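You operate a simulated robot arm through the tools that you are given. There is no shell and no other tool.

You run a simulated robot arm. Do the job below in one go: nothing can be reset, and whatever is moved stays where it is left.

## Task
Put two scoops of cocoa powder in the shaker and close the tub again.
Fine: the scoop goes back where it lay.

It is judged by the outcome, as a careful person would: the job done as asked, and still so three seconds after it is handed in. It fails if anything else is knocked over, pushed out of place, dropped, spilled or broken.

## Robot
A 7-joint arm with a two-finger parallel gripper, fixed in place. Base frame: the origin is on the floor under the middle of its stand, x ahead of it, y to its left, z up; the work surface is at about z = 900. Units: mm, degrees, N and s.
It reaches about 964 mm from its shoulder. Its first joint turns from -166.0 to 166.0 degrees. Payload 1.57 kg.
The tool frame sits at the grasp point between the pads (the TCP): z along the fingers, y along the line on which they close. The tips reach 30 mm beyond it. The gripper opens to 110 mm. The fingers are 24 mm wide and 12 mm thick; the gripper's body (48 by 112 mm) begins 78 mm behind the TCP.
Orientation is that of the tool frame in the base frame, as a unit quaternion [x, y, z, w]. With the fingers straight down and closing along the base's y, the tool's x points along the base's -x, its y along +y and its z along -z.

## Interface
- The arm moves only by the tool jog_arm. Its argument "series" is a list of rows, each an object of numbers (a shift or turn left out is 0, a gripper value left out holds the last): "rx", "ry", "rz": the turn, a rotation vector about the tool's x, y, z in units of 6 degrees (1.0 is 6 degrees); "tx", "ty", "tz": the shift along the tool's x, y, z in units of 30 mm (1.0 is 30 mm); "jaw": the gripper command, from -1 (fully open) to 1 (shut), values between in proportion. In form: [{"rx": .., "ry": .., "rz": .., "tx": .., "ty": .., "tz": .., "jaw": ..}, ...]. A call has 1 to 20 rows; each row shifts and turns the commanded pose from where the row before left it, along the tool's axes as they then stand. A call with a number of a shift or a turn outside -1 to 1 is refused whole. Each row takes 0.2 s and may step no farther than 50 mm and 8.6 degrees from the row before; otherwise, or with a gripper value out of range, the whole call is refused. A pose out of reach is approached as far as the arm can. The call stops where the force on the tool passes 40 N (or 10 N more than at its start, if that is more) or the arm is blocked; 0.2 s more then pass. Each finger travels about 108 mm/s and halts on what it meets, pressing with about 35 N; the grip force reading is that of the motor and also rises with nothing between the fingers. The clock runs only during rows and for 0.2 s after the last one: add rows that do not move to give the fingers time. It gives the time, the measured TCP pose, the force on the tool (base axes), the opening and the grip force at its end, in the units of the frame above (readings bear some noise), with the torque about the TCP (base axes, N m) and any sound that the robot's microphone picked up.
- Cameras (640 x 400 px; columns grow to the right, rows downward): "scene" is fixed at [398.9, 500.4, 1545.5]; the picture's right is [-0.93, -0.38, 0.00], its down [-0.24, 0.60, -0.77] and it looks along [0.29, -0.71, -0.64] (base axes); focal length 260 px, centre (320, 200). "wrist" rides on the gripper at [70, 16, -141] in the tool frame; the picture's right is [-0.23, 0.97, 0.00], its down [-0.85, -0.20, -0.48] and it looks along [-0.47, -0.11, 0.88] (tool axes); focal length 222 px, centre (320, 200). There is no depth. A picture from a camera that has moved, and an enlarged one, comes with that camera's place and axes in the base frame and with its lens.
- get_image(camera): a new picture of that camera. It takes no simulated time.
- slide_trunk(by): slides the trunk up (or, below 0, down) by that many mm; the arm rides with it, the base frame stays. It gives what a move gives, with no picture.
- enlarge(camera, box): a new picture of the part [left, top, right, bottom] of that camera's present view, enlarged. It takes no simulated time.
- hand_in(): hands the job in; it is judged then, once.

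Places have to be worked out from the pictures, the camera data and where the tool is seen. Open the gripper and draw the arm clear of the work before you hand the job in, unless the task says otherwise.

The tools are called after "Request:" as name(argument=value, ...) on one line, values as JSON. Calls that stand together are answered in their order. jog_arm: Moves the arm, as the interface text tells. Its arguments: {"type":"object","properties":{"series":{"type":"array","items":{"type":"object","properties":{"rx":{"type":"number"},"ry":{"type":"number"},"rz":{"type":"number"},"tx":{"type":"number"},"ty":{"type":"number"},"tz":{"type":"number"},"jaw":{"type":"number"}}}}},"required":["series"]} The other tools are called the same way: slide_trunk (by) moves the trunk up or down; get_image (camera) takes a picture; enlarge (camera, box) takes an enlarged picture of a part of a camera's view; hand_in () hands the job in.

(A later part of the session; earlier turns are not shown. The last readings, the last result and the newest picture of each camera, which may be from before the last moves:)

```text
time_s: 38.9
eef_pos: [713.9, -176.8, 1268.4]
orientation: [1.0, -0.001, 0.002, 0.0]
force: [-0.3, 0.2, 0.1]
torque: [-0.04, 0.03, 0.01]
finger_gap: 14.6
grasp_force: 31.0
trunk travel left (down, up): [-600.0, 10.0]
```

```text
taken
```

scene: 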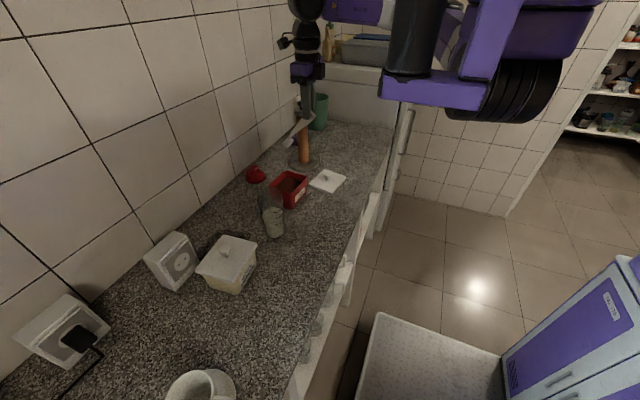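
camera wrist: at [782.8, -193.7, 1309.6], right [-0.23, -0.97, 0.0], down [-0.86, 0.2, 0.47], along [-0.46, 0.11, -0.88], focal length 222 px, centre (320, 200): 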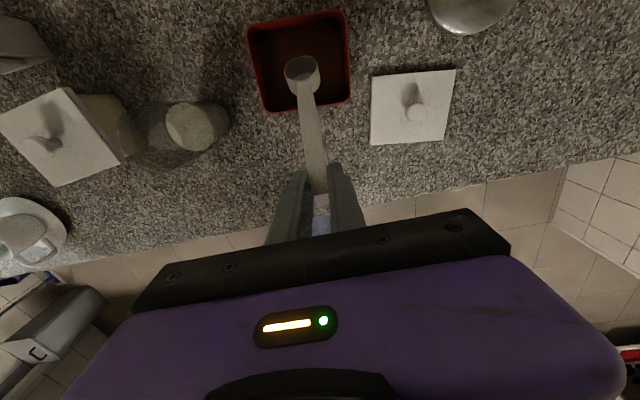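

The trunk rose 100 mm as expected. I now descend so that the pitched bowl comes just above the tub's rim (bowl centre ≈ [812, -174, 1000]) and check the clearances.

Request:
jog_arm(series=[{"tz": 1, "tx": 0.1}, {"tz": 1, "tx": 0.1}, {"tz": 1, "tx": 0.1}, {"tz": 1, "tx": 0.1}, {"tz": 1, "tx": 0.1}, {}])

Request:
enlarge(camera="wrist", box=[200, 0, 400, 160])

Request:
enlarge(camera="scene", box=[250, 130, 330, 210])

```text
time_s: 40.3
eef_pos: [730.1, -177.2, 1117.9]
orientation: [1.0, -0.001, 0.003, 0.0]
force: [0.5, -0.3, -0.2]
torque: [0.0, 0.03, 0.0]
finger_gap: 14.6
grasp_force: 30.7
trunk travel left (down, up): [-600.0, 10.0]
```

```text
2.50 times, centred on (300, 80) of wrist
camera zoom: at [798.8, -194.4, 1259.9], right [-0.23, -0.97, 0.0], down [-0.86, 0.2, 0.47], along [-0.46, 0.11, -0.88], focal length 555 px, centre (370, 500)
```

zoom: 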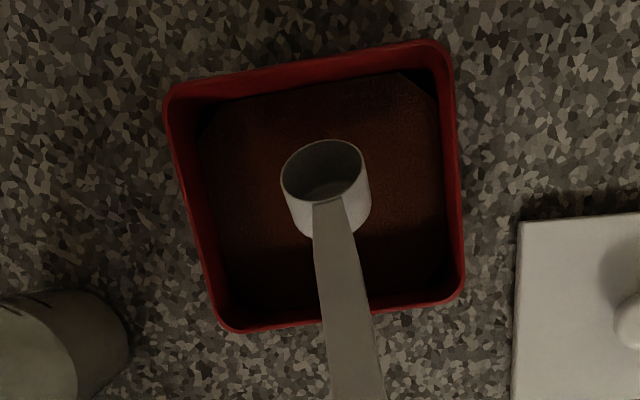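

```text
5.00 times, centred on (290, 170) of scene
camera zoom: at [398.9, 500.4, 1545.5], right [-0.93, -0.38, 0.0], down [-0.24, 0.6, -0.77], along [0.29, -0.71, -0.64], focal length 1299 px, centre (470, 350)
```

zoom: 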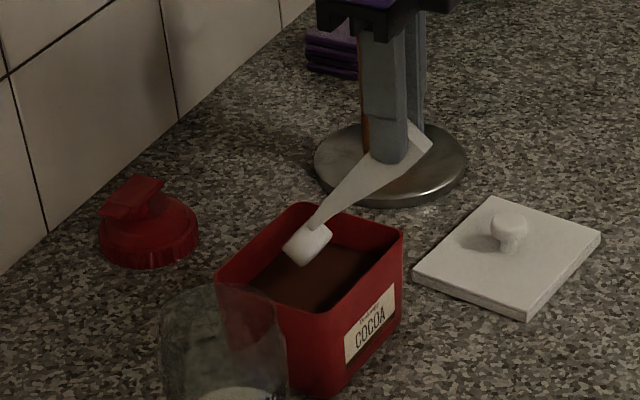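

Clearances are fine. I lower the bowl into the cocoa (rim centre z≈943), push forward 8 mm, and look before levelling.

Request:
jog_arm(series=[{"tz": 0.5}, {"tz": 0.5}, {"tz": 0.35}, {"tz": 0.35}, {"tz": 0.27}, {"tx": 0.27}, {}])

Request:
enlarge(camera="wrist", box=[200, 0, 400, 160])

Request:
enlarge(camera="scene", box=[250, 130, 330, 210])

```text
time_s: 41.9
eef_pos: [737.6, -176.2, 1059.4]
orientation: [1.0, 0.0, 0.003, 0.0]
force: [-0.1, -0.1, 0.0]
torque: [0.01, 0.05, -0.04]
finger_gap: 14.9
grasp_force: 31.0
trunk travel left (down, up): [-600.0, 10.0]
```

```text
2.50 times, centred on (300, 80) of wrist
camera zoom: at [807.5, -193.9, 1201.6], right [-0.23, -0.97, 0.0], down [-0.86, 0.2, 0.47], along [-0.46, 0.11, -0.88], focal length 555 px, centre (370, 500)
```

zoom: 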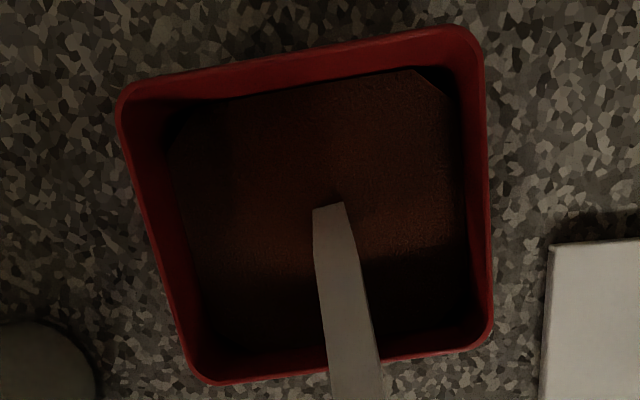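

```text
5.00 times, centred on (290, 170) of scene
camera zoom: at [398.9, 500.4, 1545.5], right [-0.93, -0.38, 0.0], down [-0.24, 0.6, -0.77], along [0.29, -0.71, -0.64], focal length 1299 px, centre (470, 350)
```

zoom: 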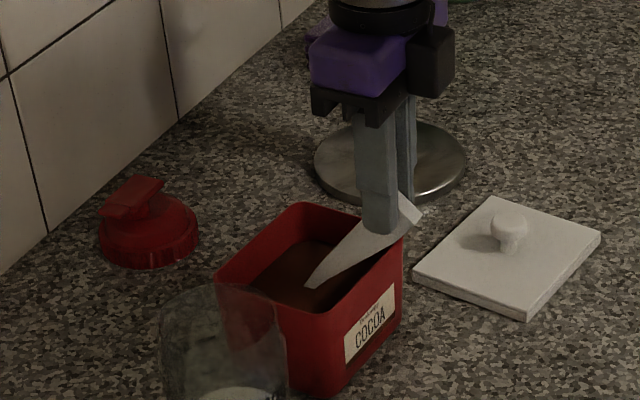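

The bowl is completely buried in cocoa with no contact force. Now I level it while lifting along the computed path, keeping the handle above the rim.

Request:
jog_arm(series=[{"ry": 1, "tx": -0.39, "tz": 0.173}, {"ry": 1, "tx": -0.37, "tz": 0.109}, {"ry": 1, "tx": -0.37, "tz": 0.041}, {"ry": 1, "tx": -0.34, "tz": 0.044}, {"ry": 1, "tx": -0.311, "tz": 0.051}, {"ry": 1, "tx": -0.316, "tz": 0.041}, {"ry": 1, "tx": -0.273, "tz": -0.021}, {"ry": 1, "tx": -0.268, "tz": -0.031}, {}])

Request:
get_image(camera="wrist")

Request:
enlarge(camera="scene", box=[250, 130, 350, 210])

```text
time_s: 43.9
eef_pos: [666.7, -176.5, 1020.5]
orientation: [0.912, -0.001, 0.41, 0.001]
force: [0.6, -0.4, -0.4]
torque: [0.01, 0.06, -0.01]
finger_gap: 14.9
grasp_force: 30.2
trunk travel left (down, up): [-600.0, 10.0]
```

```text
taken
camera wrist: at [607.8, -193.3, 1166.9], right [-0.15, -0.97, -0.17], down [-0.93, 0.2, -0.32], along [0.35, 0.11, -0.93], focal length 222 px, centre (320, 200)
```

wrist: 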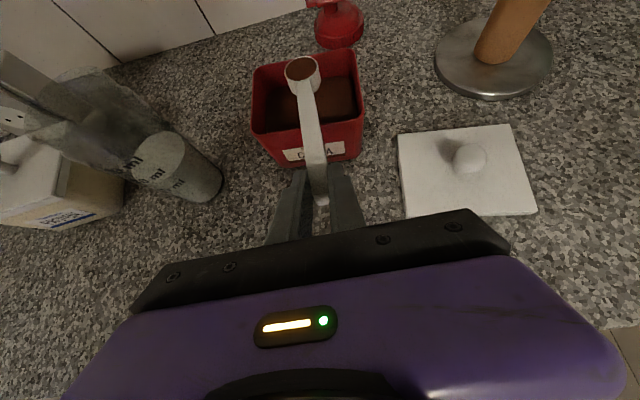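

```text
5.00 times, centred on (300, 170) of scene
camera zoom: at [398.9, 500.4, 1545.5], right [-0.93, -0.38, 0.0], down [-0.24, 0.6, -0.77], along [0.29, -0.71, -0.64], focal length 1299 px, centre (420, 350)
```

zoom: 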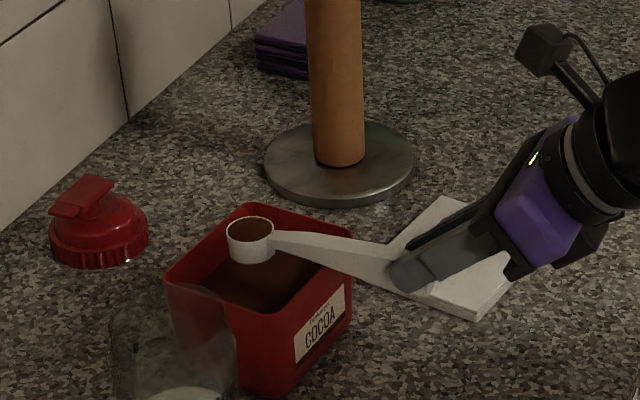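

The scoop is full of cocoa and level, just above the tub. I raise it 60 mm, then swing the handle's azimuth toward +x+y in small chunks, watching for reach problems.

Request:
jog_arm(series=[{"tx": 0.372, "tz": -0.335}, {"tx": 0.372, "tz": -0.335}, {"tx": 0.372, "tz": -0.335}, {"tx": 0.372, "tz": -0.335}, {}])

Request:
jog_arm(series=[{"rx": 0.372, "rz": -0.335}, {"rx": 0.743, "rz": -0.669}, {"rx": 0.743, "rz": -0.669}, {"rx": 0.743, "rz": -0.669}, {}])

Request:
enlarge(camera="scene", box=[230, 110, 350, 250])

```text
time_s: 45.1
eef_pos: [665.7, -177.5, 1080.3]
orientation: [0.912, -0.001, 0.409, 0.001]
force: [-0.3, 0.8, -1.1]
torque: [0.0, 0.03, -0.01]
finger_gap: 14.6
grasp_force: 30.7
trunk travel left (down, up): [-600.0, 10.0]
```

```text
time_s: 46.3
eef_pos: [665.7, -176.2, 1081.7]
orientation: [0.897, 0.166, 0.403, -0.074]
force: [-0.6, -0.8, -1.5]
torque: [-0.01, 0.04, 0.03]
finger_gap: 14.4
grasp_force: 30.4
trunk travel left (down, up): [-600.0, 10.0]
```

```text
2.86 times, centred on (290, 180) of scene
camera zoom: at [398.9, 500.4, 1545.5], right [-0.93, -0.38, 0.0], down [-0.24, 0.6, -0.77], along [0.29, -0.71, -0.64], focal length 742 px, centre (406, 257)
```

zoom: 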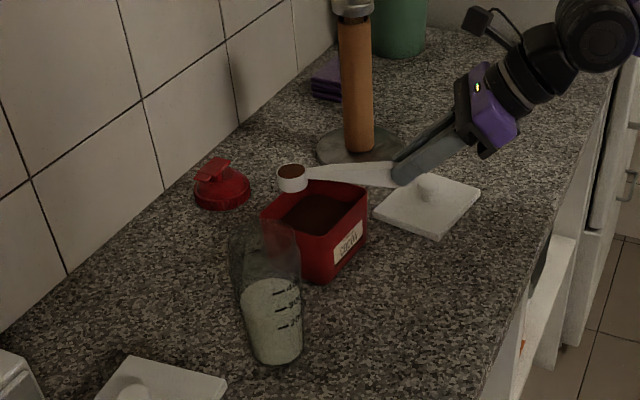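

The swing goes well and the scoop stays full and level. I continue to an azimuth of about 45° and raise another 60 mm.

Request:
jog_arm(series=[{"rx": 0.743, "rz": -0.669}, {"rx": 0.743, "rz": -0.669}, {"rx": 0.743, "rz": -0.669}, {"rx": 0.743, "rz": -0.669}, {}])

Request:
jog_arm(series=[{"tx": 0.372, "tz": -0.335}, {"tx": 0.372, "tz": -0.335}, {"tx": 0.372, "tz": -0.335}, {"tx": 0.372, "tz": -0.335}, {}])

Request:
get_image(camera="wrist")

Request:
enlarge(camera="scene", box=[230, 110, 350, 250])

```text
time_s: 47.5
eef_pos: [666.3, -176.3, 1081.4]
orientation: [0.843, 0.349, 0.379, -0.155]
force: [0.2, -0.3, 0.0]
torque: [0.0, 0.02, 0.01]
finger_gap: 14.7
grasp_force: 31.1
trunk travel left (down, up): [-600.0, 10.0]
```

```text
time_s: 48.7
eef_pos: [666.8, -177.6, 1142.2]
orientation: [0.843, 0.349, 0.378, -0.154]
force: [0.4, 0.7, 0.3]
torque: [-0.03, -0.02, -0.02]
finger_gap: 14.6
grasp_force: 31.5
trunk travel left (down, up): [-600.0, 10.0]
```

```text
taken
camera wrist: at [635.7, -230.6, 1288.9], right [0.58, -0.8, -0.17], down [-0.8, -0.51, -0.32], along [0.17, 0.32, -0.93], focal length 222 px, centre (320, 200)
```

wrist: 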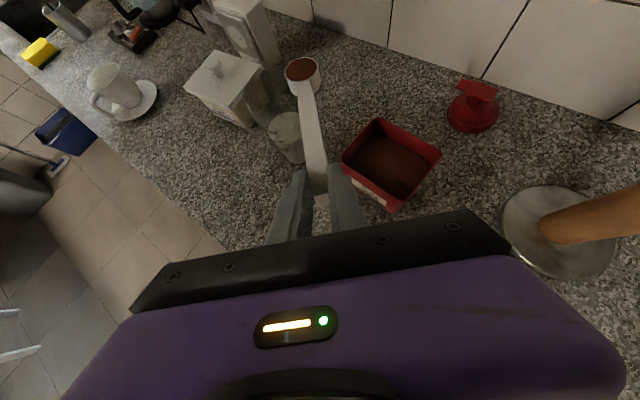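

```text
2.86 times, centred on (290, 180) of scene
camera zoom: at [398.9, 500.4, 1545.5], right [-0.93, -0.38, 0.0], down [-0.24, 0.6, -0.77], along [0.29, -0.71, -0.64], focal length 742 px, centre (406, 257)
```

zoom: 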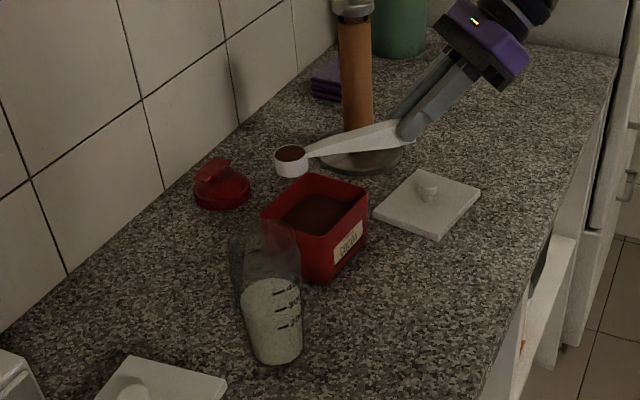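

The scoop is still full; the bowl is at about [765, -76, 1125]. I zoom in with the wrist camera to fix the shaker's mouth position.

Request:
enlarge(camera="wrist", box=[220, 40, 360, 180])

Request:
enlarge(camera="scene", box=[250, 170, 310, 250])

```text
2.86 times, centred on (290, 110) of wrist
camera zoom: at [635.7, -230.6, 1288.9], right [0.58, -0.8, -0.17], down [-0.8, -0.51, -0.32], along [0.17, 0.32, -0.93], focal length 635 px, centre (406, 457)
```

zoom: 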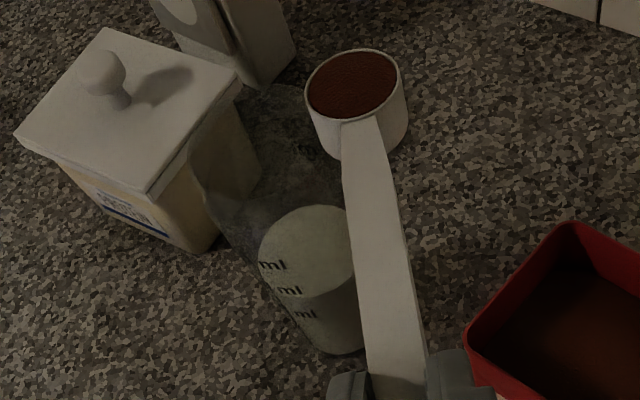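

```text
5.00 times, centred on (280, 210) of scene
camera zoom: at [398.9, 500.4, 1545.5], right [-0.93, -0.38, 0.0], down [-0.24, 0.6, -0.77], along [0.29, -0.71, -0.64], focal length 1299 px, centre (520, 150)
```

zoom: 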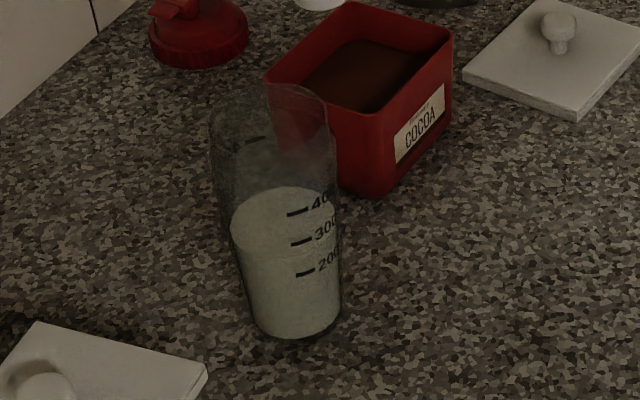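

Combining views, the shaker's mouth centre is at about [763, 1], its rim at z≈1060–1067, and the bowl's bottom is now at about z≈1105. I translate the level scoop along +y until the bowl is over the mouth.

Request:
jog_arm(series=[{"tx": 0.236, "ty": -0.37, "tz": 0.262}, {"tx": 0.236, "ty": -0.37, "tz": 0.262}, {"tx": 0.236, "ty": -0.37, "tz": 0.262}, {"tx": 0.236, "ty": -0.37, "tz": 0.262}, {"tx": 0.236, "ty": -0.37, "tz": 0.262}, {}])

Request:
enlarge(camera="wrist", box=[220, 20, 400, 180])

Request:
enlarge(camera="scene", box=[240, 140, 320, 240])

```text
time_s: 50.1
eef_pos: [664.2, -98.8, 1141.7]
orientation: [0.843, 0.348, 0.379, -0.154]
force: [0.1, 0.1, 0.1]
torque: [-0.02, 0.02, 0.0]
finger_gap: 14.8
grasp_force: 29.9
trunk travel left (down, up): [-600.0, 10.0]
```

```text
2.50 times, centred on (310, 100) of wrist
camera zoom: at [634.2, -152.2, 1288.7], right [0.58, -0.8, -0.17], down [-0.8, -0.51, -0.32], along [0.17, 0.32, -0.93], focal length 555 px, centre (345, 450)
```

zoom: 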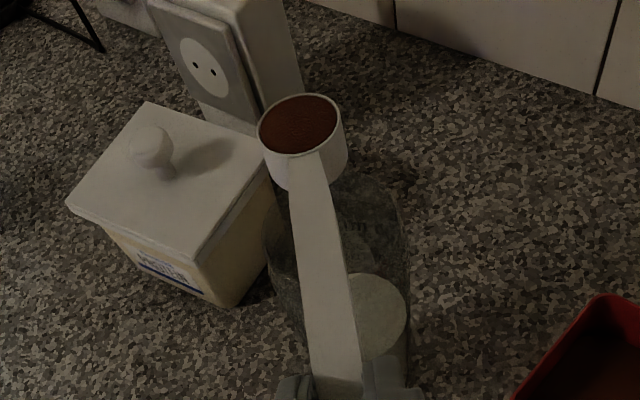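

```text
4.00 times, centred on (280, 190) of scene
camera zoom: at [398.9, 500.4, 1545.5], right [-0.93, -0.38, 0.0], down [-0.24, 0.6, -0.77], along [0.29, -0.71, -0.64], focal length 1039 px, centre (480, 240)
```

zoom: 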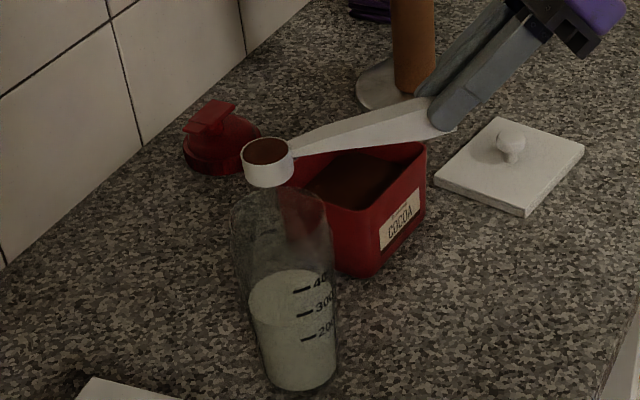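

The bowl is over the mouth (mouth centre ≈ [763, -2], rim z≈1065) and still full. I pitch the bowl down about 24° above the mouth, raising the hand a little, before rolling it out.

Request:
jog_arm(series=[{"ry": -1, "tx": 0.247, "ty": 0.087, "tz": -0.139}, {"ry": -1, "tx": 0.231, "ty": 0.087, "tz": -0.165}, {"ry": -1, "tx": 0.212, "ty": 0.087, "tz": -0.188}, {"ry": -1, "tx": 0.191, "ty": 0.087, "tz": -0.209}, {}])

Request:
enlarge(camera="wrist", box=[220, 20, 400, 180])

Request:
enlarge(camera="scene", box=[240, 140, 320, 240])

```text
time_s: 51.3
eef_pos: [677.1, -100.8, 1175.6]
orientation: [0.904, 0.374, 0.194, -0.079]
force: [-0.2, 0.4, -0.5]
torque: [-0.01, 0.04, 0.03]
finger_gap: 14.7
grasp_force: 31.1
trunk travel left (down, up): [-600.0, 10.0]
```

```text
2.50 times, centred on (310, 100) of wrist
camera zoom: at [692.5, -108.7, 1333.4], right [0.54, -0.84, -0.09], down [-0.83, -0.55, 0.09], along [-0.12, 0.03, -0.99], focal length 555 px, centre (345, 450)
```

zoom: 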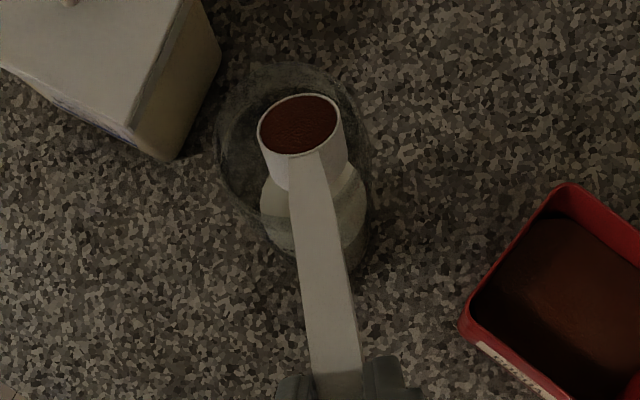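

```text
4.00 times, centred on (280, 190) of scene
camera zoom: at [398.9, 500.4, 1545.5], right [-0.93, -0.38, 0.0], down [-0.24, 0.6, -0.77], along [0.29, -0.71, -0.64], focal length 1039 px, centre (480, 240)
```

zoom: 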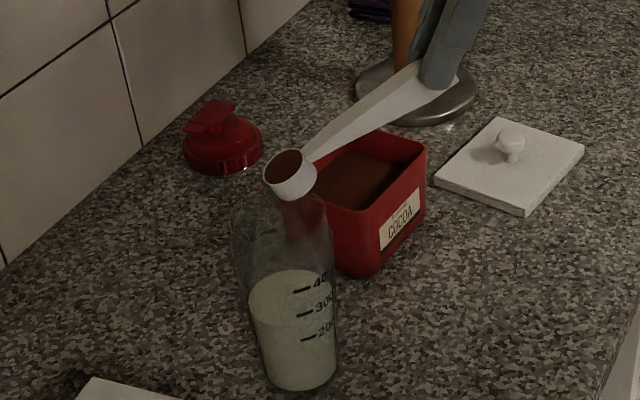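

The view straight down shows the bowl within the shaker's mouth outline (mouth ≈ [765, -2], radius ≈ 36). I begin rolling the scoop about its handle in small chunks.

Request:
jog_arm(series=[{"rx": 0.643, "rz": 0.766}, {"rx": 0.643, "rz": 0.766}, {"rx": 0.643, "rz": 0.766}, {"rx": 0.643, "rz": 0.766}, {}])

Request:
enlarge(camera="scene", box=[240, 130, 340, 240])

```text
time_s: 52.5
eef_pos: [676.9, -101.5, 1174.6]
orientation: [0.933, 0.247, 0.128, -0.23]
force: [0.2, 0.1, -0.9]
torque: [-0.02, 0.02, 0.02]
finger_gap: 14.9
grasp_force: 31.0
trunk travel left (down, up): [-600.0, 10.0]
```

```text
3.64 times, centred on (290, 185) of scene
camera zoom: at [398.9, 500.4, 1545.5], right [-0.93, -0.38, 0.0], down [-0.24, 0.6, -0.77], along [0.29, -0.71, -0.64], focal length 945 px, centre (429, 254)
```

zoom: 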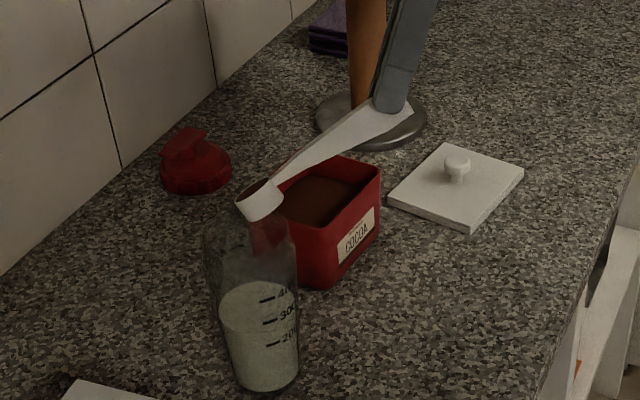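

Rolling works without reach trouble (24° so far, powder still held). I continue to about 48° and then 72°.

Request:
jog_arm(series=[{"rx": 0.643, "rz": 0.766}, {"rx": 0.643, "rz": 0.766}, {"rx": 0.643, "rz": 0.766}, {"rx": 0.643, "rz": 0.766}, {}])

Request:
enlarge(camera="scene", box=[240, 130, 340, 240])

Request:
get_image(camera="wrist")

```text
time_s: 53.7
eef_pos: [679.2, -102.4, 1175.1]
orientation: [0.921, 0.11, 0.055, -0.369]
force: [0.3, -0.4, -0.6]
torque: [-0.02, 0.01, -0.02]
finger_gap: 15.0
grasp_force: 31.0
trunk travel left (down, up): [-600.0, 10.0]
```

```text
3.64 times, centred on (290, 185) of scene
camera zoom: at [398.9, 500.4, 1545.5], right [-0.93, -0.38, 0.0], down [-0.24, 0.6, -0.77], along [0.29, -0.71, -0.64], focal length 945 px, centre (429, 254)
```

zoom: 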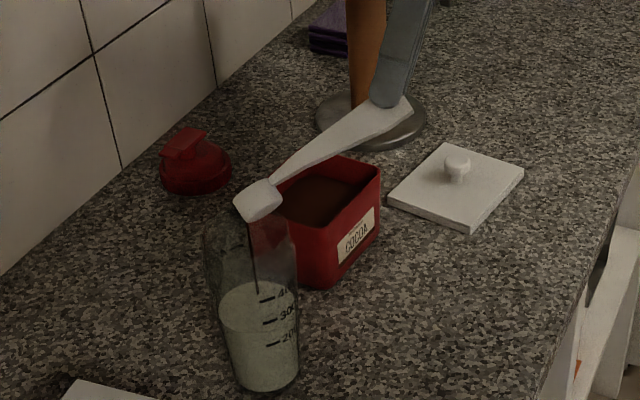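

```text
taken
camera wrist: at [746.1, -201.1, 1279.1], right [0.02, -0.72, -0.69], down [-0.89, -0.33, 0.32], along [-0.46, 0.61, -0.65], focal length 222 px, centre (320, 200)
```

wrist: 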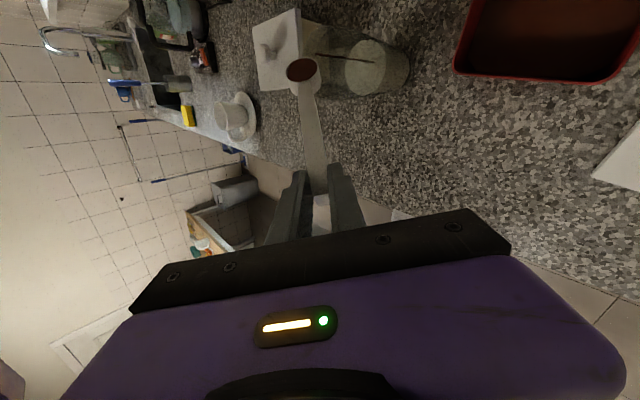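

A thin stream of cocoa is now falling from the bowl into the shaker. I keep rolling, to about 96°, lowering slightly.

Request:
jog_arm(series=[{"rx": 0.643, "rz": 0.766}, {"rx": 0.643, "rz": 0.766}, {"rx": 0.643, "rz": 0.766}, {"rx": 0.643, "rz": 0.766}, {}])

Request:
enlarge(camera="scene", box=[240, 130, 340, 240])

Request:
enlarge(camera="wrist", box=[240, 0, 440, 160])

```text
time_s: 54.9
eef_pos: [678.0, -101.5, 1175.4]
orientation: [0.869, -0.033, -0.02, -0.494]
force: [0.0, 0.3, -0.1]
torque: [-0.03, 0.01, 0.01]
finger_gap: 14.5
grasp_force: 30.2
trunk travel left (down, up): [-600.0, 10.0]
```

```text
3.64 times, centred on (290, 185) of scene
camera zoom: at [398.9, 500.4, 1545.5], right [-0.93, -0.38, 0.0], down [-0.24, 0.6, -0.77], along [0.29, -0.71, -0.64], focal length 945 px, centre (429, 254)
```

zoom: 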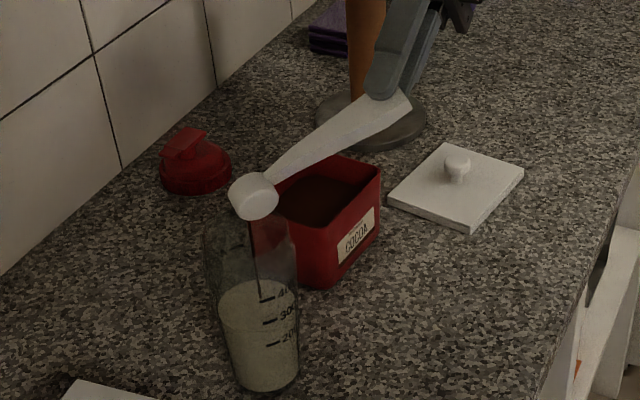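

```text
2.50 times, centred on (340, 80) of wrist
camera zoom: at [746.2, -235.2, 1229.6], right [-0.3, -0.49, -0.82], down [-0.84, -0.28, 0.47], along [-0.46, 0.83, -0.33], focal length 555 px, centre (270, 500)
```

zoom: 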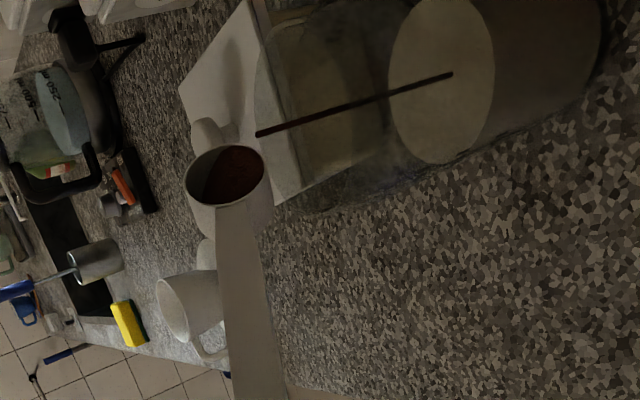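

Cocoa keeps streaming into the shaker; the bowl is partly emptied. I continue rolling to about 120°.

Request:
jog_arm(series=[{"rx": 0.643, "rz": 0.766}, {"rx": 0.643, "rz": 0.766}, {"rx": 0.643, "rz": 0.766}, {"rx": 0.643, "rz": 0.766}, {}])

Request:
enlarge(camera="wrist", box=[240, 0, 440, 160])

Request:
enlarge(camera="scene", box=[240, 110, 360, 240])

```text
time_s: 56.1
eef_pos: [676.2, -102.8, 1176.4]
orientation: [0.779, -0.171, -0.094, -0.596]
force: [-0.8, -0.2, -1.0]
torque: [-0.02, 0.02, -0.02]
finger_gap: 14.8
grasp_force: 30.7
trunk travel left (down, up): [-600.0, 10.0]
```

```text
2.50 times, centred on (340, 80) of wrist
camera zoom: at [726.2, -253.3, 1174.8], right [-0.58, -0.19, -0.79], down [-0.74, -0.28, 0.61], along [-0.34, 0.94, 0.02], focal length 555 px, centre (270, 500)
```

zoom: 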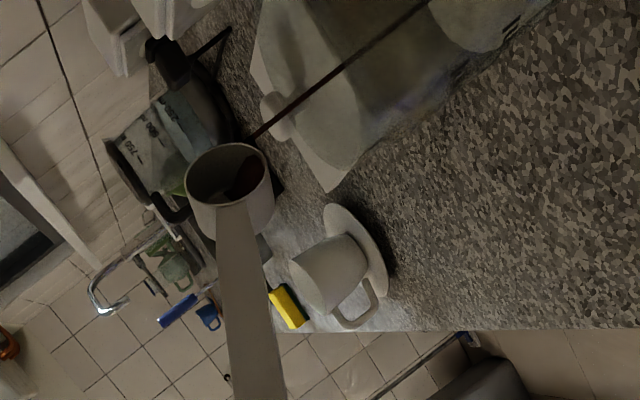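

```text
3.08 times, centred on (300, 175) of scene
camera zoom: at [398.9, 500.4, 1545.5], right [-0.93, -0.38, 0.0], down [-0.24, 0.6, -0.77], along [0.29, -0.71, -0.64], focal length 799 px, centre (382, 277)
```

zoom: 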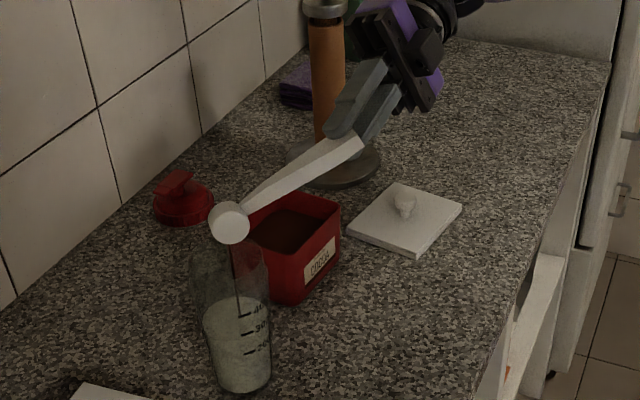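

Some cocoa remains in the bowl and is still flowing into the shaker. I roll further to about 120° and give it time.

Request:
jog_arm(series=[{"rx": 0.643, "rz": 0.766}, {"rx": 0.643, "rz": 0.766}, {"rx": 0.643, "rz": 0.766}, {"rx": 0.643, "rz": 0.766}, {}, {}, {}])

Request:
enlarge(camera="wrist", box=[240, 0, 440, 160])

Request:
enlarge(camera="scene", box=[240, 110, 360, 240])

```text
time_s: 57.7
eef_pos: [677.7, -102.1, 1175.0]
orientation: [-0.655, 0.305, 0.164, 0.671]
force: [0.9, 0.3, -0.5]
torque: [-0.01, 0.01, 0.01]
finger_gap: 14.4
grasp_force: 30.6
trunk travel left (down, up): [-600.0, 10.0]
```

```text
2.50 times, centred on (340, 80) of wrist
camera zoom: at [692.7, -252.9, 1125.3], right [-0.78, 0.13, -0.62], down [-0.62, -0.33, 0.71], along [-0.12, 0.93, 0.34], focal length 555 px, centre (270, 500)
```

zoom: 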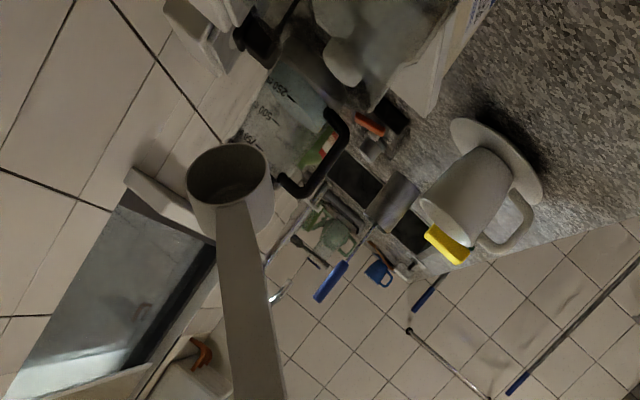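

```text
3.08 times, centred on (300, 175) of scene
camera zoom: at [398.9, 500.4, 1545.5], right [-0.93, -0.38, 0.0], down [-0.24, 0.6, -0.77], along [0.29, -0.71, -0.64], focal length 799 px, centre (382, 277)
```

zoom: 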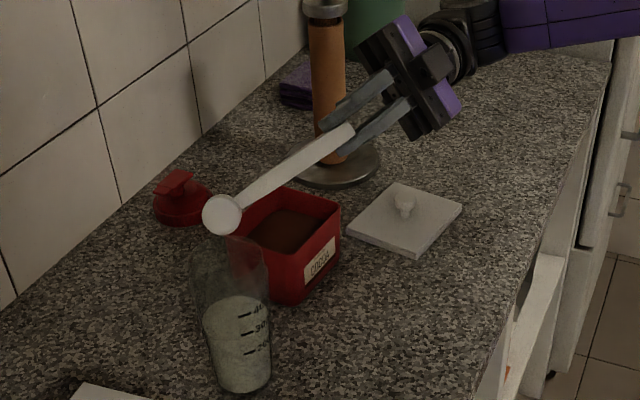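

The bowl is empty now, and I see no spill. I roll back upright in place.

Request:
jog_arm(series=[{"rx": -0.643, "rz": -0.766}, {"rx": -0.643, "rz": -0.766}, {"rx": -0.643, "rz": -0.766}, {"rx": -0.643, "rz": -0.766}, {"rx": -0.643, "rz": -0.766}, {"rx": -0.643, "rz": -0.766}, {"rx": -0.643, "rz": -0.766}, {"rx": -0.643, "rz": -0.766}, {"rx": -0.643, "rz": -0.766}, {"rx": -0.643, "rz": -0.766}, {"rx": -0.643, "rz": -0.766}, {"rx": -0.643, "rz": -0.766}, {"rx": -0.643, "rz": -0.766}, {"rx": -0.643, "rz": -0.766}, {"rx": -0.643, "rz": -0.766}, {"rx": -0.643, "rz": -0.766}, {"rx": -0.643, "rz": -0.766}, {"rx": -0.643, "rz": -0.766}, {"rx": -0.643, "rz": -0.766}, {"rx": -0.643, "rz": -0.766}])

Request:
enlarge(camera="wrist", box=[220, 20, 400, 180])

Request:
enlarge(camera="scene", box=[240, 130, 320, 250])

```text
time_s: 61.9
eef_pos: [676.4, -102.2, 1175.1]
orientation: [0.903, 0.374, 0.195, -0.079]
force: [-0.1, -0.1, -0.8]
torque: [0.03, 0.04, 0.01]
finger_gap: 14.5
grasp_force: 30.7
trunk travel left (down, up): [-600.0, 10.0]
```

```text
2.50 times, centred on (310, 100) of wrist
camera zoom: at [691.4, -109.5, 1333.0], right [0.54, -0.84, -0.09], down [-0.83, -0.55, 0.08], along [-0.12, 0.03, -0.99], focal length 555 px, centre (345, 450)
```

zoom: 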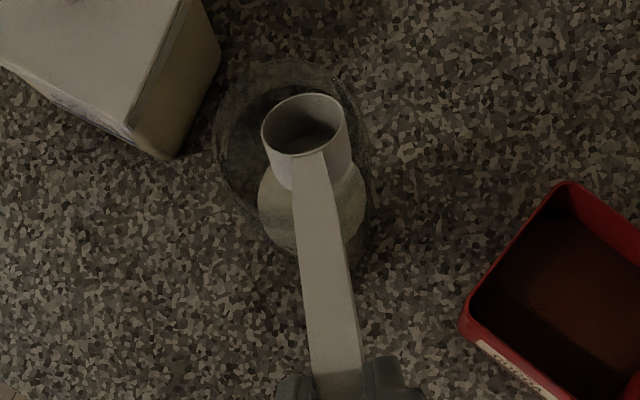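

```text
3.33 times, centred on (280, 190) of scene
camera zoom: at [398.9, 500.4, 1545.5], right [-0.93, -0.38, 0.0], down [-0.24, 0.6, -0.77], along [0.29, -0.71, -0.64], focal length 866 px, centre (453, 233)
```

zoom: 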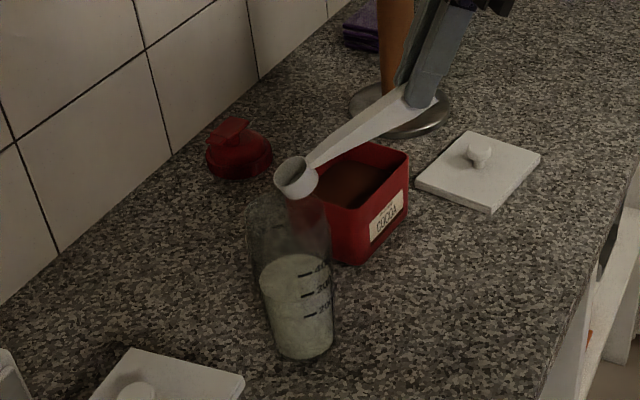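

No spill, scoop empty, first portion is in. For the second scoop I rise, go back in -y, pitch the bowl down to 50° and swing the azimuth back to +x above the tub.

Request:
jog_arm(series=[{"tx": 0.407, "tz": -0.914}, {"tx": -0.409, "ty": 0.448, "tz": -0.182}, {"tx": -0.409, "ty": 0.448, "tz": -0.182}, {"tx": -0.409, "ty": 0.448, "tz": -0.182}, {"tx": -0.409, "ty": 0.448, "tz": -0.182}, {"ry": -1}, {"ry": -1}, {"ry": -1}, {"ry": -1}, {}])

Request:
jog_arm(series=[{"rz": 1}, {"rz": 1}, {"rz": 1}, {"rz": 1}, {"rz": 1}, {"rz": 1}, {"rz": 1}, {"rz": 0.5}, {}])

Request:
get_image(camera="wrist")

```text
time_s: 64.1
eef_pos: [676.9, -178.1, 1204.8]
orientation: [0.924, 0.382, 0.002, 0.001]
force: [0.0, -0.6, 0.7]
torque: [-0.02, 0.03, 0.0]
finger_gap: 14.6
grasp_force: 30.5
trunk travel left (down, up): [-600.0, 10.0]
```

```text
time_s: 66.1
eef_pos: [676.8, -178.2, 1204.8]
orientation: [1.0, -0.001, 0.002, 0.0]
force: [0.0, -0.4, -0.5]
torque: [0.06, -0.02, 0.03]
finger_gap: 14.5
grasp_force: 30.2
trunk travel left (down, up): [-600.0, 10.0]
```

```text
taken
camera wrist: at [745.4, -195.5, 1346.6], right [-0.23, -0.97, 0.0], down [-0.86, 0.2, 0.47], along [-0.46, 0.11, -0.88], focal length 222 px, centre (320, 200)
```

wrist: 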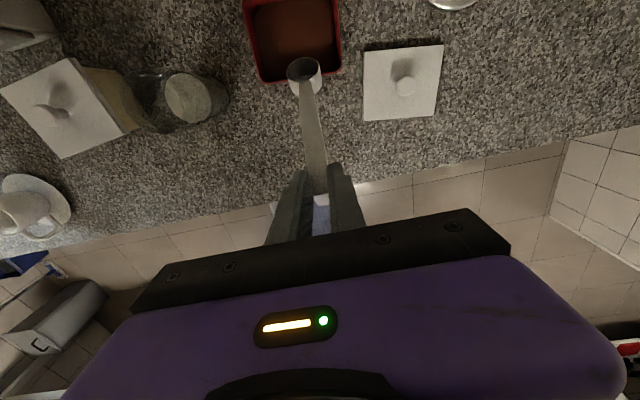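

The scoop is back above the tub, pitched down. I move forward to x≈730 and down to TCP z≈1118 (bowl just above the rim) and check.

Request:
jog_arm(series=[{"tx": 0.887}, {"tx": 0.886, "ty": -0.04}, {"tz": 0.967}, {"tz": 0.967}, {"tz": 0.966}, {}])

Request:
enlarge(camera="wrist", box=[200, 0, 400, 160])

Request:
enlarge(camera="scene", box=[250, 130, 330, 210])

```text
time_s: 67.5
eef_pos: [730.6, -175.5, 1119.2]
orientation: [1.0, -0.001, 0.003, 0.0]
force: [0.7, -0.1, -0.6]
torque: [0.0, 0.01, -0.02]
finger_gap: 14.5
grasp_force: 30.4
trunk travel left (down, up): [-600.0, 10.0]
```

```text
2.50 times, centred on (300, 80) of wrist
camera zoom: at [798.9, -194.2, 1260.9], right [-0.23, -0.97, 0.0], down [-0.86, 0.2, 0.47], along [-0.46, 0.11, -0.88], focal length 555 px, centre (370, 500)
```

zoom: 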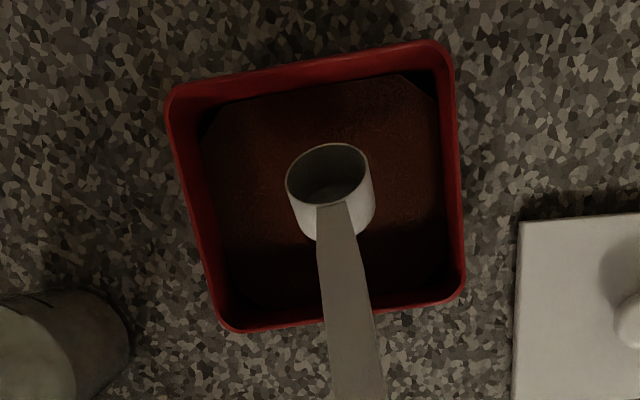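

```text
5.00 times, centred on (290, 170) of scene
camera zoom: at [398.9, 500.4, 1545.5], right [-0.93, -0.38, 0.0], down [-0.24, 0.6, -0.77], along [0.29, -0.71, -0.64], focal length 1299 px, centre (470, 350)
```

zoom: 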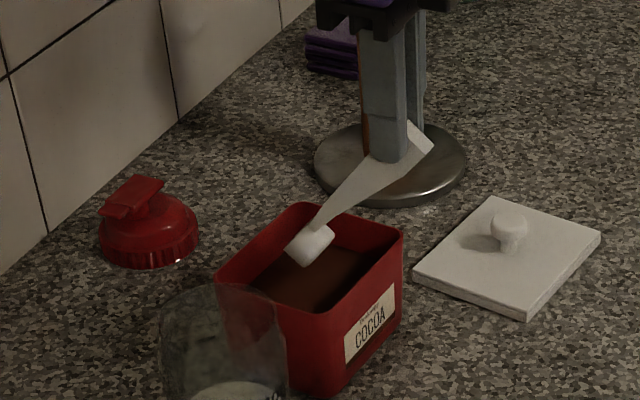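

The geometry matches the first dig. I lower into the cocoa 3 mm deeper, push forward, then level out and lift along the same path.

Request:
jog_arm(series=[{"tz": 0.5}, {"tz": 0.5}, {"tz": 0.35}, {"tz": 0.35}, {"tz": 0.4}, {"tx": 0.25}, {}])

Request:
jog_arm(series=[{"ry": 1, "tx": -0.39, "tz": 0.063}, {"ry": 1, "tx": -0.37, "tz": 0.109}, {"ry": 1, "tx": -0.37, "tz": 0.041}, {"ry": 1, "tx": -0.34, "tz": 0.044}, {"ry": 1, "tx": -0.311, "tz": 0.051}, {"ry": 1, "tx": -0.316, "tz": 0.041}, {"ry": 1, "tx": -0.273, "tz": -0.021}, {"ry": 1, "tx": -0.268, "tz": -0.031}, {}])

Request:
get_image(camera="wrist")

Request:
enlarge(camera="scene", box=[250, 130, 350, 210])

```text
time_s: 69.1
eef_pos: [738.1, -177.3, 1053.6]
orientation: [1.0, -0.001, 0.003, -0.001]
force: [0.4, -0.2, 0.6]
torque: [-0.01, 0.0, 0.0]
finger_gap: 14.5
grasp_force: 31.4
trunk travel left (down, up): [-600.0, 10.0]
```

```text
time_s: 71.1
eef_pos: [668.1, -175.4, 1019.4]
orientation: [0.912, -0.001, 0.41, 0.0]
force: [0.5, -0.2, 0.3]
torque: [-0.04, 0.02, 0.01]
finger_gap: 14.7
grasp_force: 31.1
trunk travel left (down, up): [-600.0, 10.0]
```

```text
taken
camera wrist: at [607.8, -193.8, 1166.6], right [-0.15, -0.97, -0.17], down [-0.93, 0.2, -0.32], along [0.35, 0.11, -0.93], focal length 222 px, centre (320, 200)
```

wrist: 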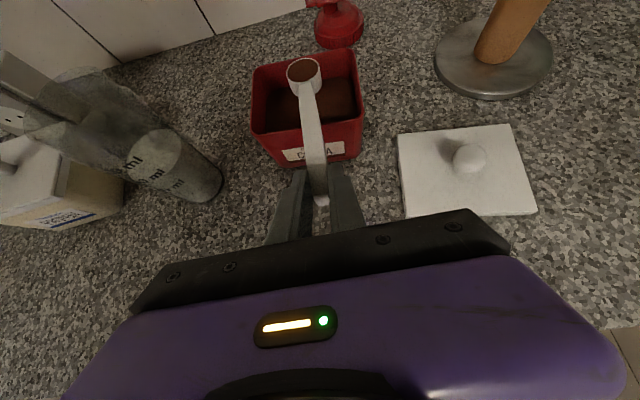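

```text
5.00 times, centred on (300, 170) of scene
camera zoom: at [398.9, 500.4, 1545.5], right [-0.93, -0.38, 0.0], down [-0.24, 0.6, -0.77], along [0.29, -0.71, -0.64], focal length 1299 px, centre (420, 350)
```

zoom: 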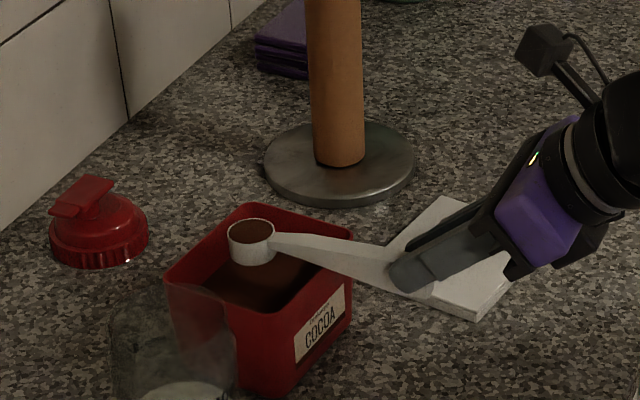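

A second full scoop. I repeat the same proven sequence: raise 60 mm, swing 45° in azimuth, raise again.

Request:
jog_arm(series=[{"tx": 0.372, "tz": -0.335}, {"tx": 0.372, "tz": -0.335}, {"tx": 0.372, "tz": -0.335}, {"tx": 0.372, "tz": -0.335}, {}])

Request:
jog_arm(series=[{"rx": 0.372, "rz": -0.335}, {"rx": 0.743, "rz": -0.669}, {"rx": 0.743, "rz": -0.669}, {"rx": 0.743, "rz": -0.669}, {"rx": 0.743, "rz": -0.669}, {"rx": 0.743, "rz": -0.669}, {"rx": 0.743, "rz": -0.669}, {"rx": 0.743, "rz": -0.669}, {}])

Request:
jog_arm(series=[{"tx": 0.372, "tz": -0.335}, {"tx": 0.372, "tz": -0.335}, {"tx": 0.372, "tz": -0.335}, {"tx": 0.372, "tz": -0.335}, {}])

Request:
enlarge(camera="scene", box=[230, 110, 350, 250])

```text
time_s: 72.3
eef_pos: [667.9, -177.6, 1080.9]
orientation: [0.913, -0.001, 0.409, 0.001]
force: [0.0, 0.4, -1.1]
torque: [0.01, 0.03, -0.02]
finger_gap: 14.7
grasp_force: 30.7
trunk travel left (down, up): [-600.0, 10.0]
```

```text
time_s: 74.3
eef_pos: [667.1, -176.7, 1080.8]
orientation: [0.843, 0.349, 0.379, -0.156]
force: [0.1, -0.7, -0.8]
torque: [-0.03, 0.05, 0.01]
finger_gap: 15.0
grasp_force: 30.6
trunk travel left (down, up): [-600.0, 10.0]
```

```text
time_s: 75.5
eef_pos: [667.1, -175.2, 1141.1]
orientation: [0.843, 0.35, 0.378, -0.156]
force: [0.5, -0.2, -0.1]
torque: [-0.05, 0.04, -0.01]
finger_gap: 14.7
grasp_force: 30.5
trunk travel left (down, up): [-600.0, 10.0]
```

```text
2.86 times, centred on (290, 180) of scene
camera zoom: at [398.9, 500.4, 1545.5], right [-0.93, -0.38, 0.0], down [-0.24, 0.6, -0.77], along [0.29, -0.71, -0.64], focal length 742 px, centre (406, 257)
```

zoom: 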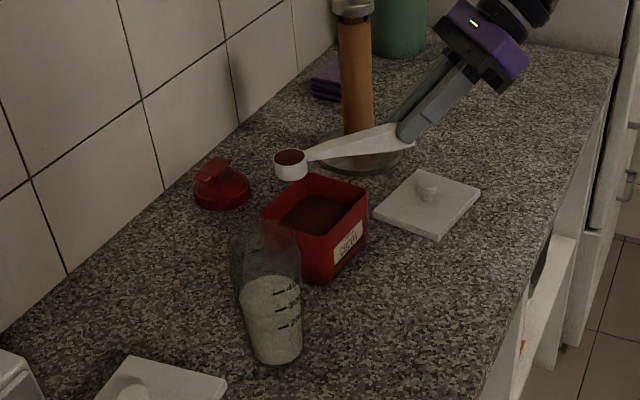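

Same state as before, with a full scoop. I translate it over the shaker's mouth and then pitch the bowl down as the first time.

Request:
jog_arm(series=[{"tx": 0.236, "ty": -0.37, "tz": 0.262}, {"tx": 0.236, "ty": -0.37, "tz": 0.262}, {"tx": 0.236, "ty": -0.37, "tz": 0.262}, {"tx": 0.236, "ty": -0.37, "tz": 0.262}, {"tx": 0.236, "ty": -0.37, "tz": 0.262}, {}])

Request:
jog_arm(series=[{"ry": -1, "tx": 0.247, "ty": 0.087, "tz": -0.139}, {"ry": -1, "tx": 0.231, "ty": 0.087, "tz": -0.165}, {"ry": -1, "tx": 0.212, "ty": 0.087, "tz": -0.188}, {"ry": -1, "tx": 0.191, "ty": 0.087, "tz": -0.209}, {}])

Request:
enlarge(camera="wrist", box=[220, 20, 400, 180])

Request:
enlarge(camera="scene", box=[240, 140, 320, 240])

```text
time_s: 76.9
eef_pos: [664.6, -100.4, 1141.9]
orientation: [0.843, 0.349, 0.378, -0.155]
force: [0.0, 0.3, -0.3]
torque: [-0.04, -0.01, -0.03]
finger_gap: 14.8
grasp_force: 31.3
trunk travel left (down, up): [-600.0, 10.0]
```

```text
time_s: 78.1
eef_pos: [676.8, -100.6, 1174.8]
orientation: [0.904, 0.373, 0.194, -0.078]
force: [0.4, 0.5, -0.7]
torque: [0.02, 0.01, -0.01]
finger_gap: 14.8
grasp_force: 31.2
trunk travel left (down, up): [-600.0, 10.0]
```

```text
2.50 times, centred on (310, 100) of wrist
camera zoom: at [692.0, -110.0, 1332.7], right [0.54, -0.84, -0.09], down [-0.83, -0.55, 0.09], along [-0.12, 0.03, -0.99], focal length 555 px, centre (345, 450)
```

zoom: 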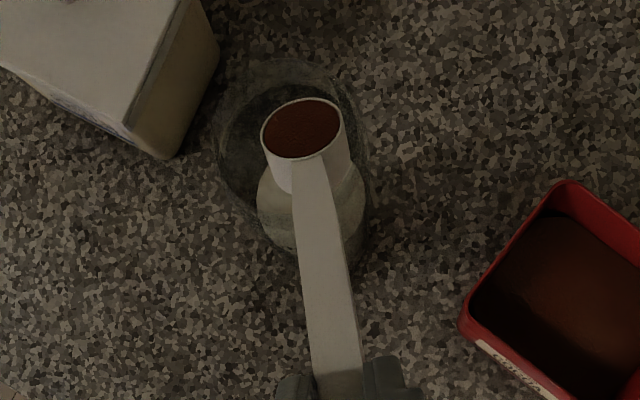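

```text
4.00 times, centred on (280, 190) of scene
camera zoom: at [398.9, 500.4, 1545.5], right [-0.93, -0.38, 0.0], down [-0.24, 0.6, -0.77], along [0.29, -0.71, -0.64], focal length 1039 px, centre (480, 240)
```

zoom: 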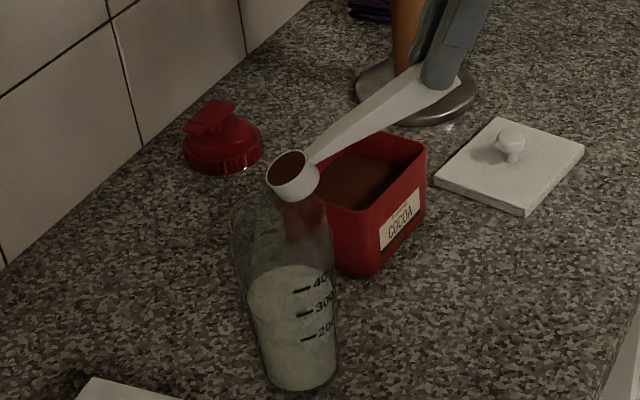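

Aligned over the mouth just as before. I roll the scoop out again into the shaker, in two stages with pauses.

Request:
jog_arm(series=[{"rx": 0.643, "rz": 0.766}, {"rx": 0.643, "rz": 0.766}, {"rx": 0.643, "rz": 0.766}, {"rx": 0.643, "rz": 0.766}, {}, {"rx": 0.643, "rz": 0.766}, {"rx": 0.643, "rz": 0.766}, {"rx": 0.643, "rz": 0.766}, {"rx": 0.643, "rz": 0.766}, {}, {}, {"rx": 0.643, "rz": 0.766}, {"rx": 0.643, "rz": 0.766}, {"rx": 0.643, "rz": 0.766}, {"rx": 0.643, "rz": 0.766}, {}, {}])

Request:
enlarge(camera="scene", box=[240, 130, 340, 240])

Request:
jog_arm(series=[{"rx": 0.643, "rz": 0.766}, {"rx": 0.643, "rz": 0.766}, {"rx": 0.643, "rz": 0.766}, {"rx": 0.643, "rz": 0.766}, {}, {}, {"rx": 0.643, "rz": 0.766}, {"rx": 0.643, "rz": 0.766}, {"rx": 0.643, "rz": 0.766}, {"rx": 0.643, "rz": 0.766}, {}, {}, {}])

Request:
enlarge(camera="wrist", box=[240, 0, 440, 160])

Request:
enlarge(camera="scene", box=[240, 130, 340, 240])

```text
time_s: 81.7
eef_pos: [676.8, -101.5, 1173.2]
orientation: [0.869, -0.031, -0.02, -0.494]
force: [-0.4, 0.8, 0.0]
torque: [-0.04, 0.01, 0.0]
finger_gap: 14.8
grasp_force: 30.9
trunk travel left (down, up): [-600.0, 10.0]
```

```text
3.64 times, centred on (290, 185) of scene
camera zoom: at [398.9, 500.4, 1545.5], right [-0.93, -0.38, 0.0], down [-0.24, 0.6, -0.77], along [0.29, -0.71, -0.64], focal length 945 px, centre (429, 254)
```

zoom: 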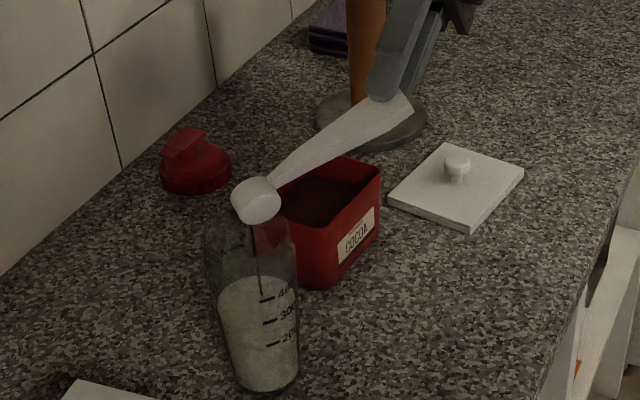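

```text
time_s: 84.5
eef_pos: [677.6, -102.3, 1176.1]
orientation: [-0.655, 0.305, 0.164, 0.672]
force: [-0.8, 0.0, -0.6]
torque: [-0.01, 0.05, -0.04]
finger_gap: 14.6
grasp_force: 30.9
trunk travel left (down, up): [-600.0, 10.0]
```

```text
2.50 times, centred on (340, 80) of wrist
camera zoom: at [692.1, -252.7, 1125.2], right [-0.78, 0.13, -0.62], down [-0.62, -0.33, 0.71], along [-0.12, 0.93, 0.34], focal length 555 px, centre (270, 500)
```

zoom: 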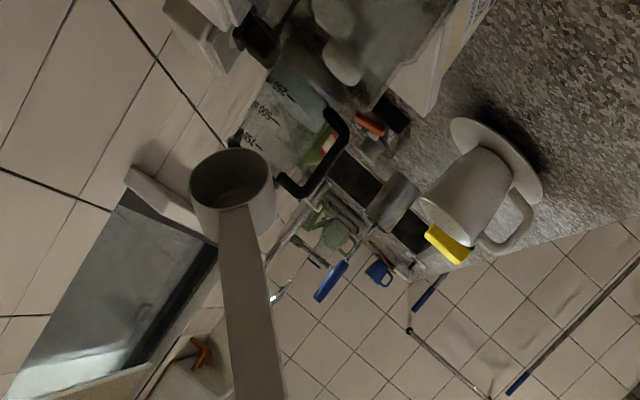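

```text
3.64 times, centred on (290, 185) of scene
camera zoom: at [398.9, 500.4, 1545.5], right [-0.93, -0.38, 0.0], down [-0.24, 0.6, -0.77], along [0.29, -0.71, -0.64], focal length 945 px, centre (429, 254)
```

zoom: 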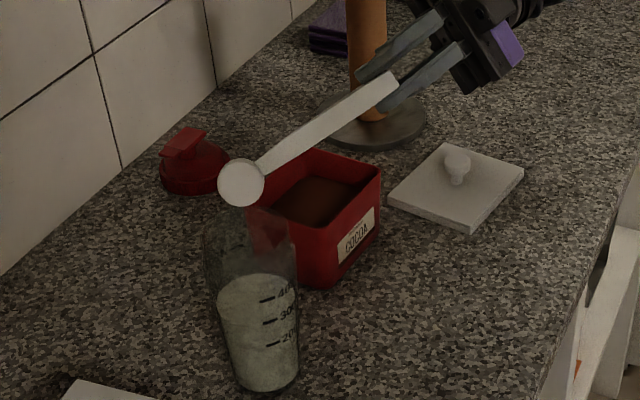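

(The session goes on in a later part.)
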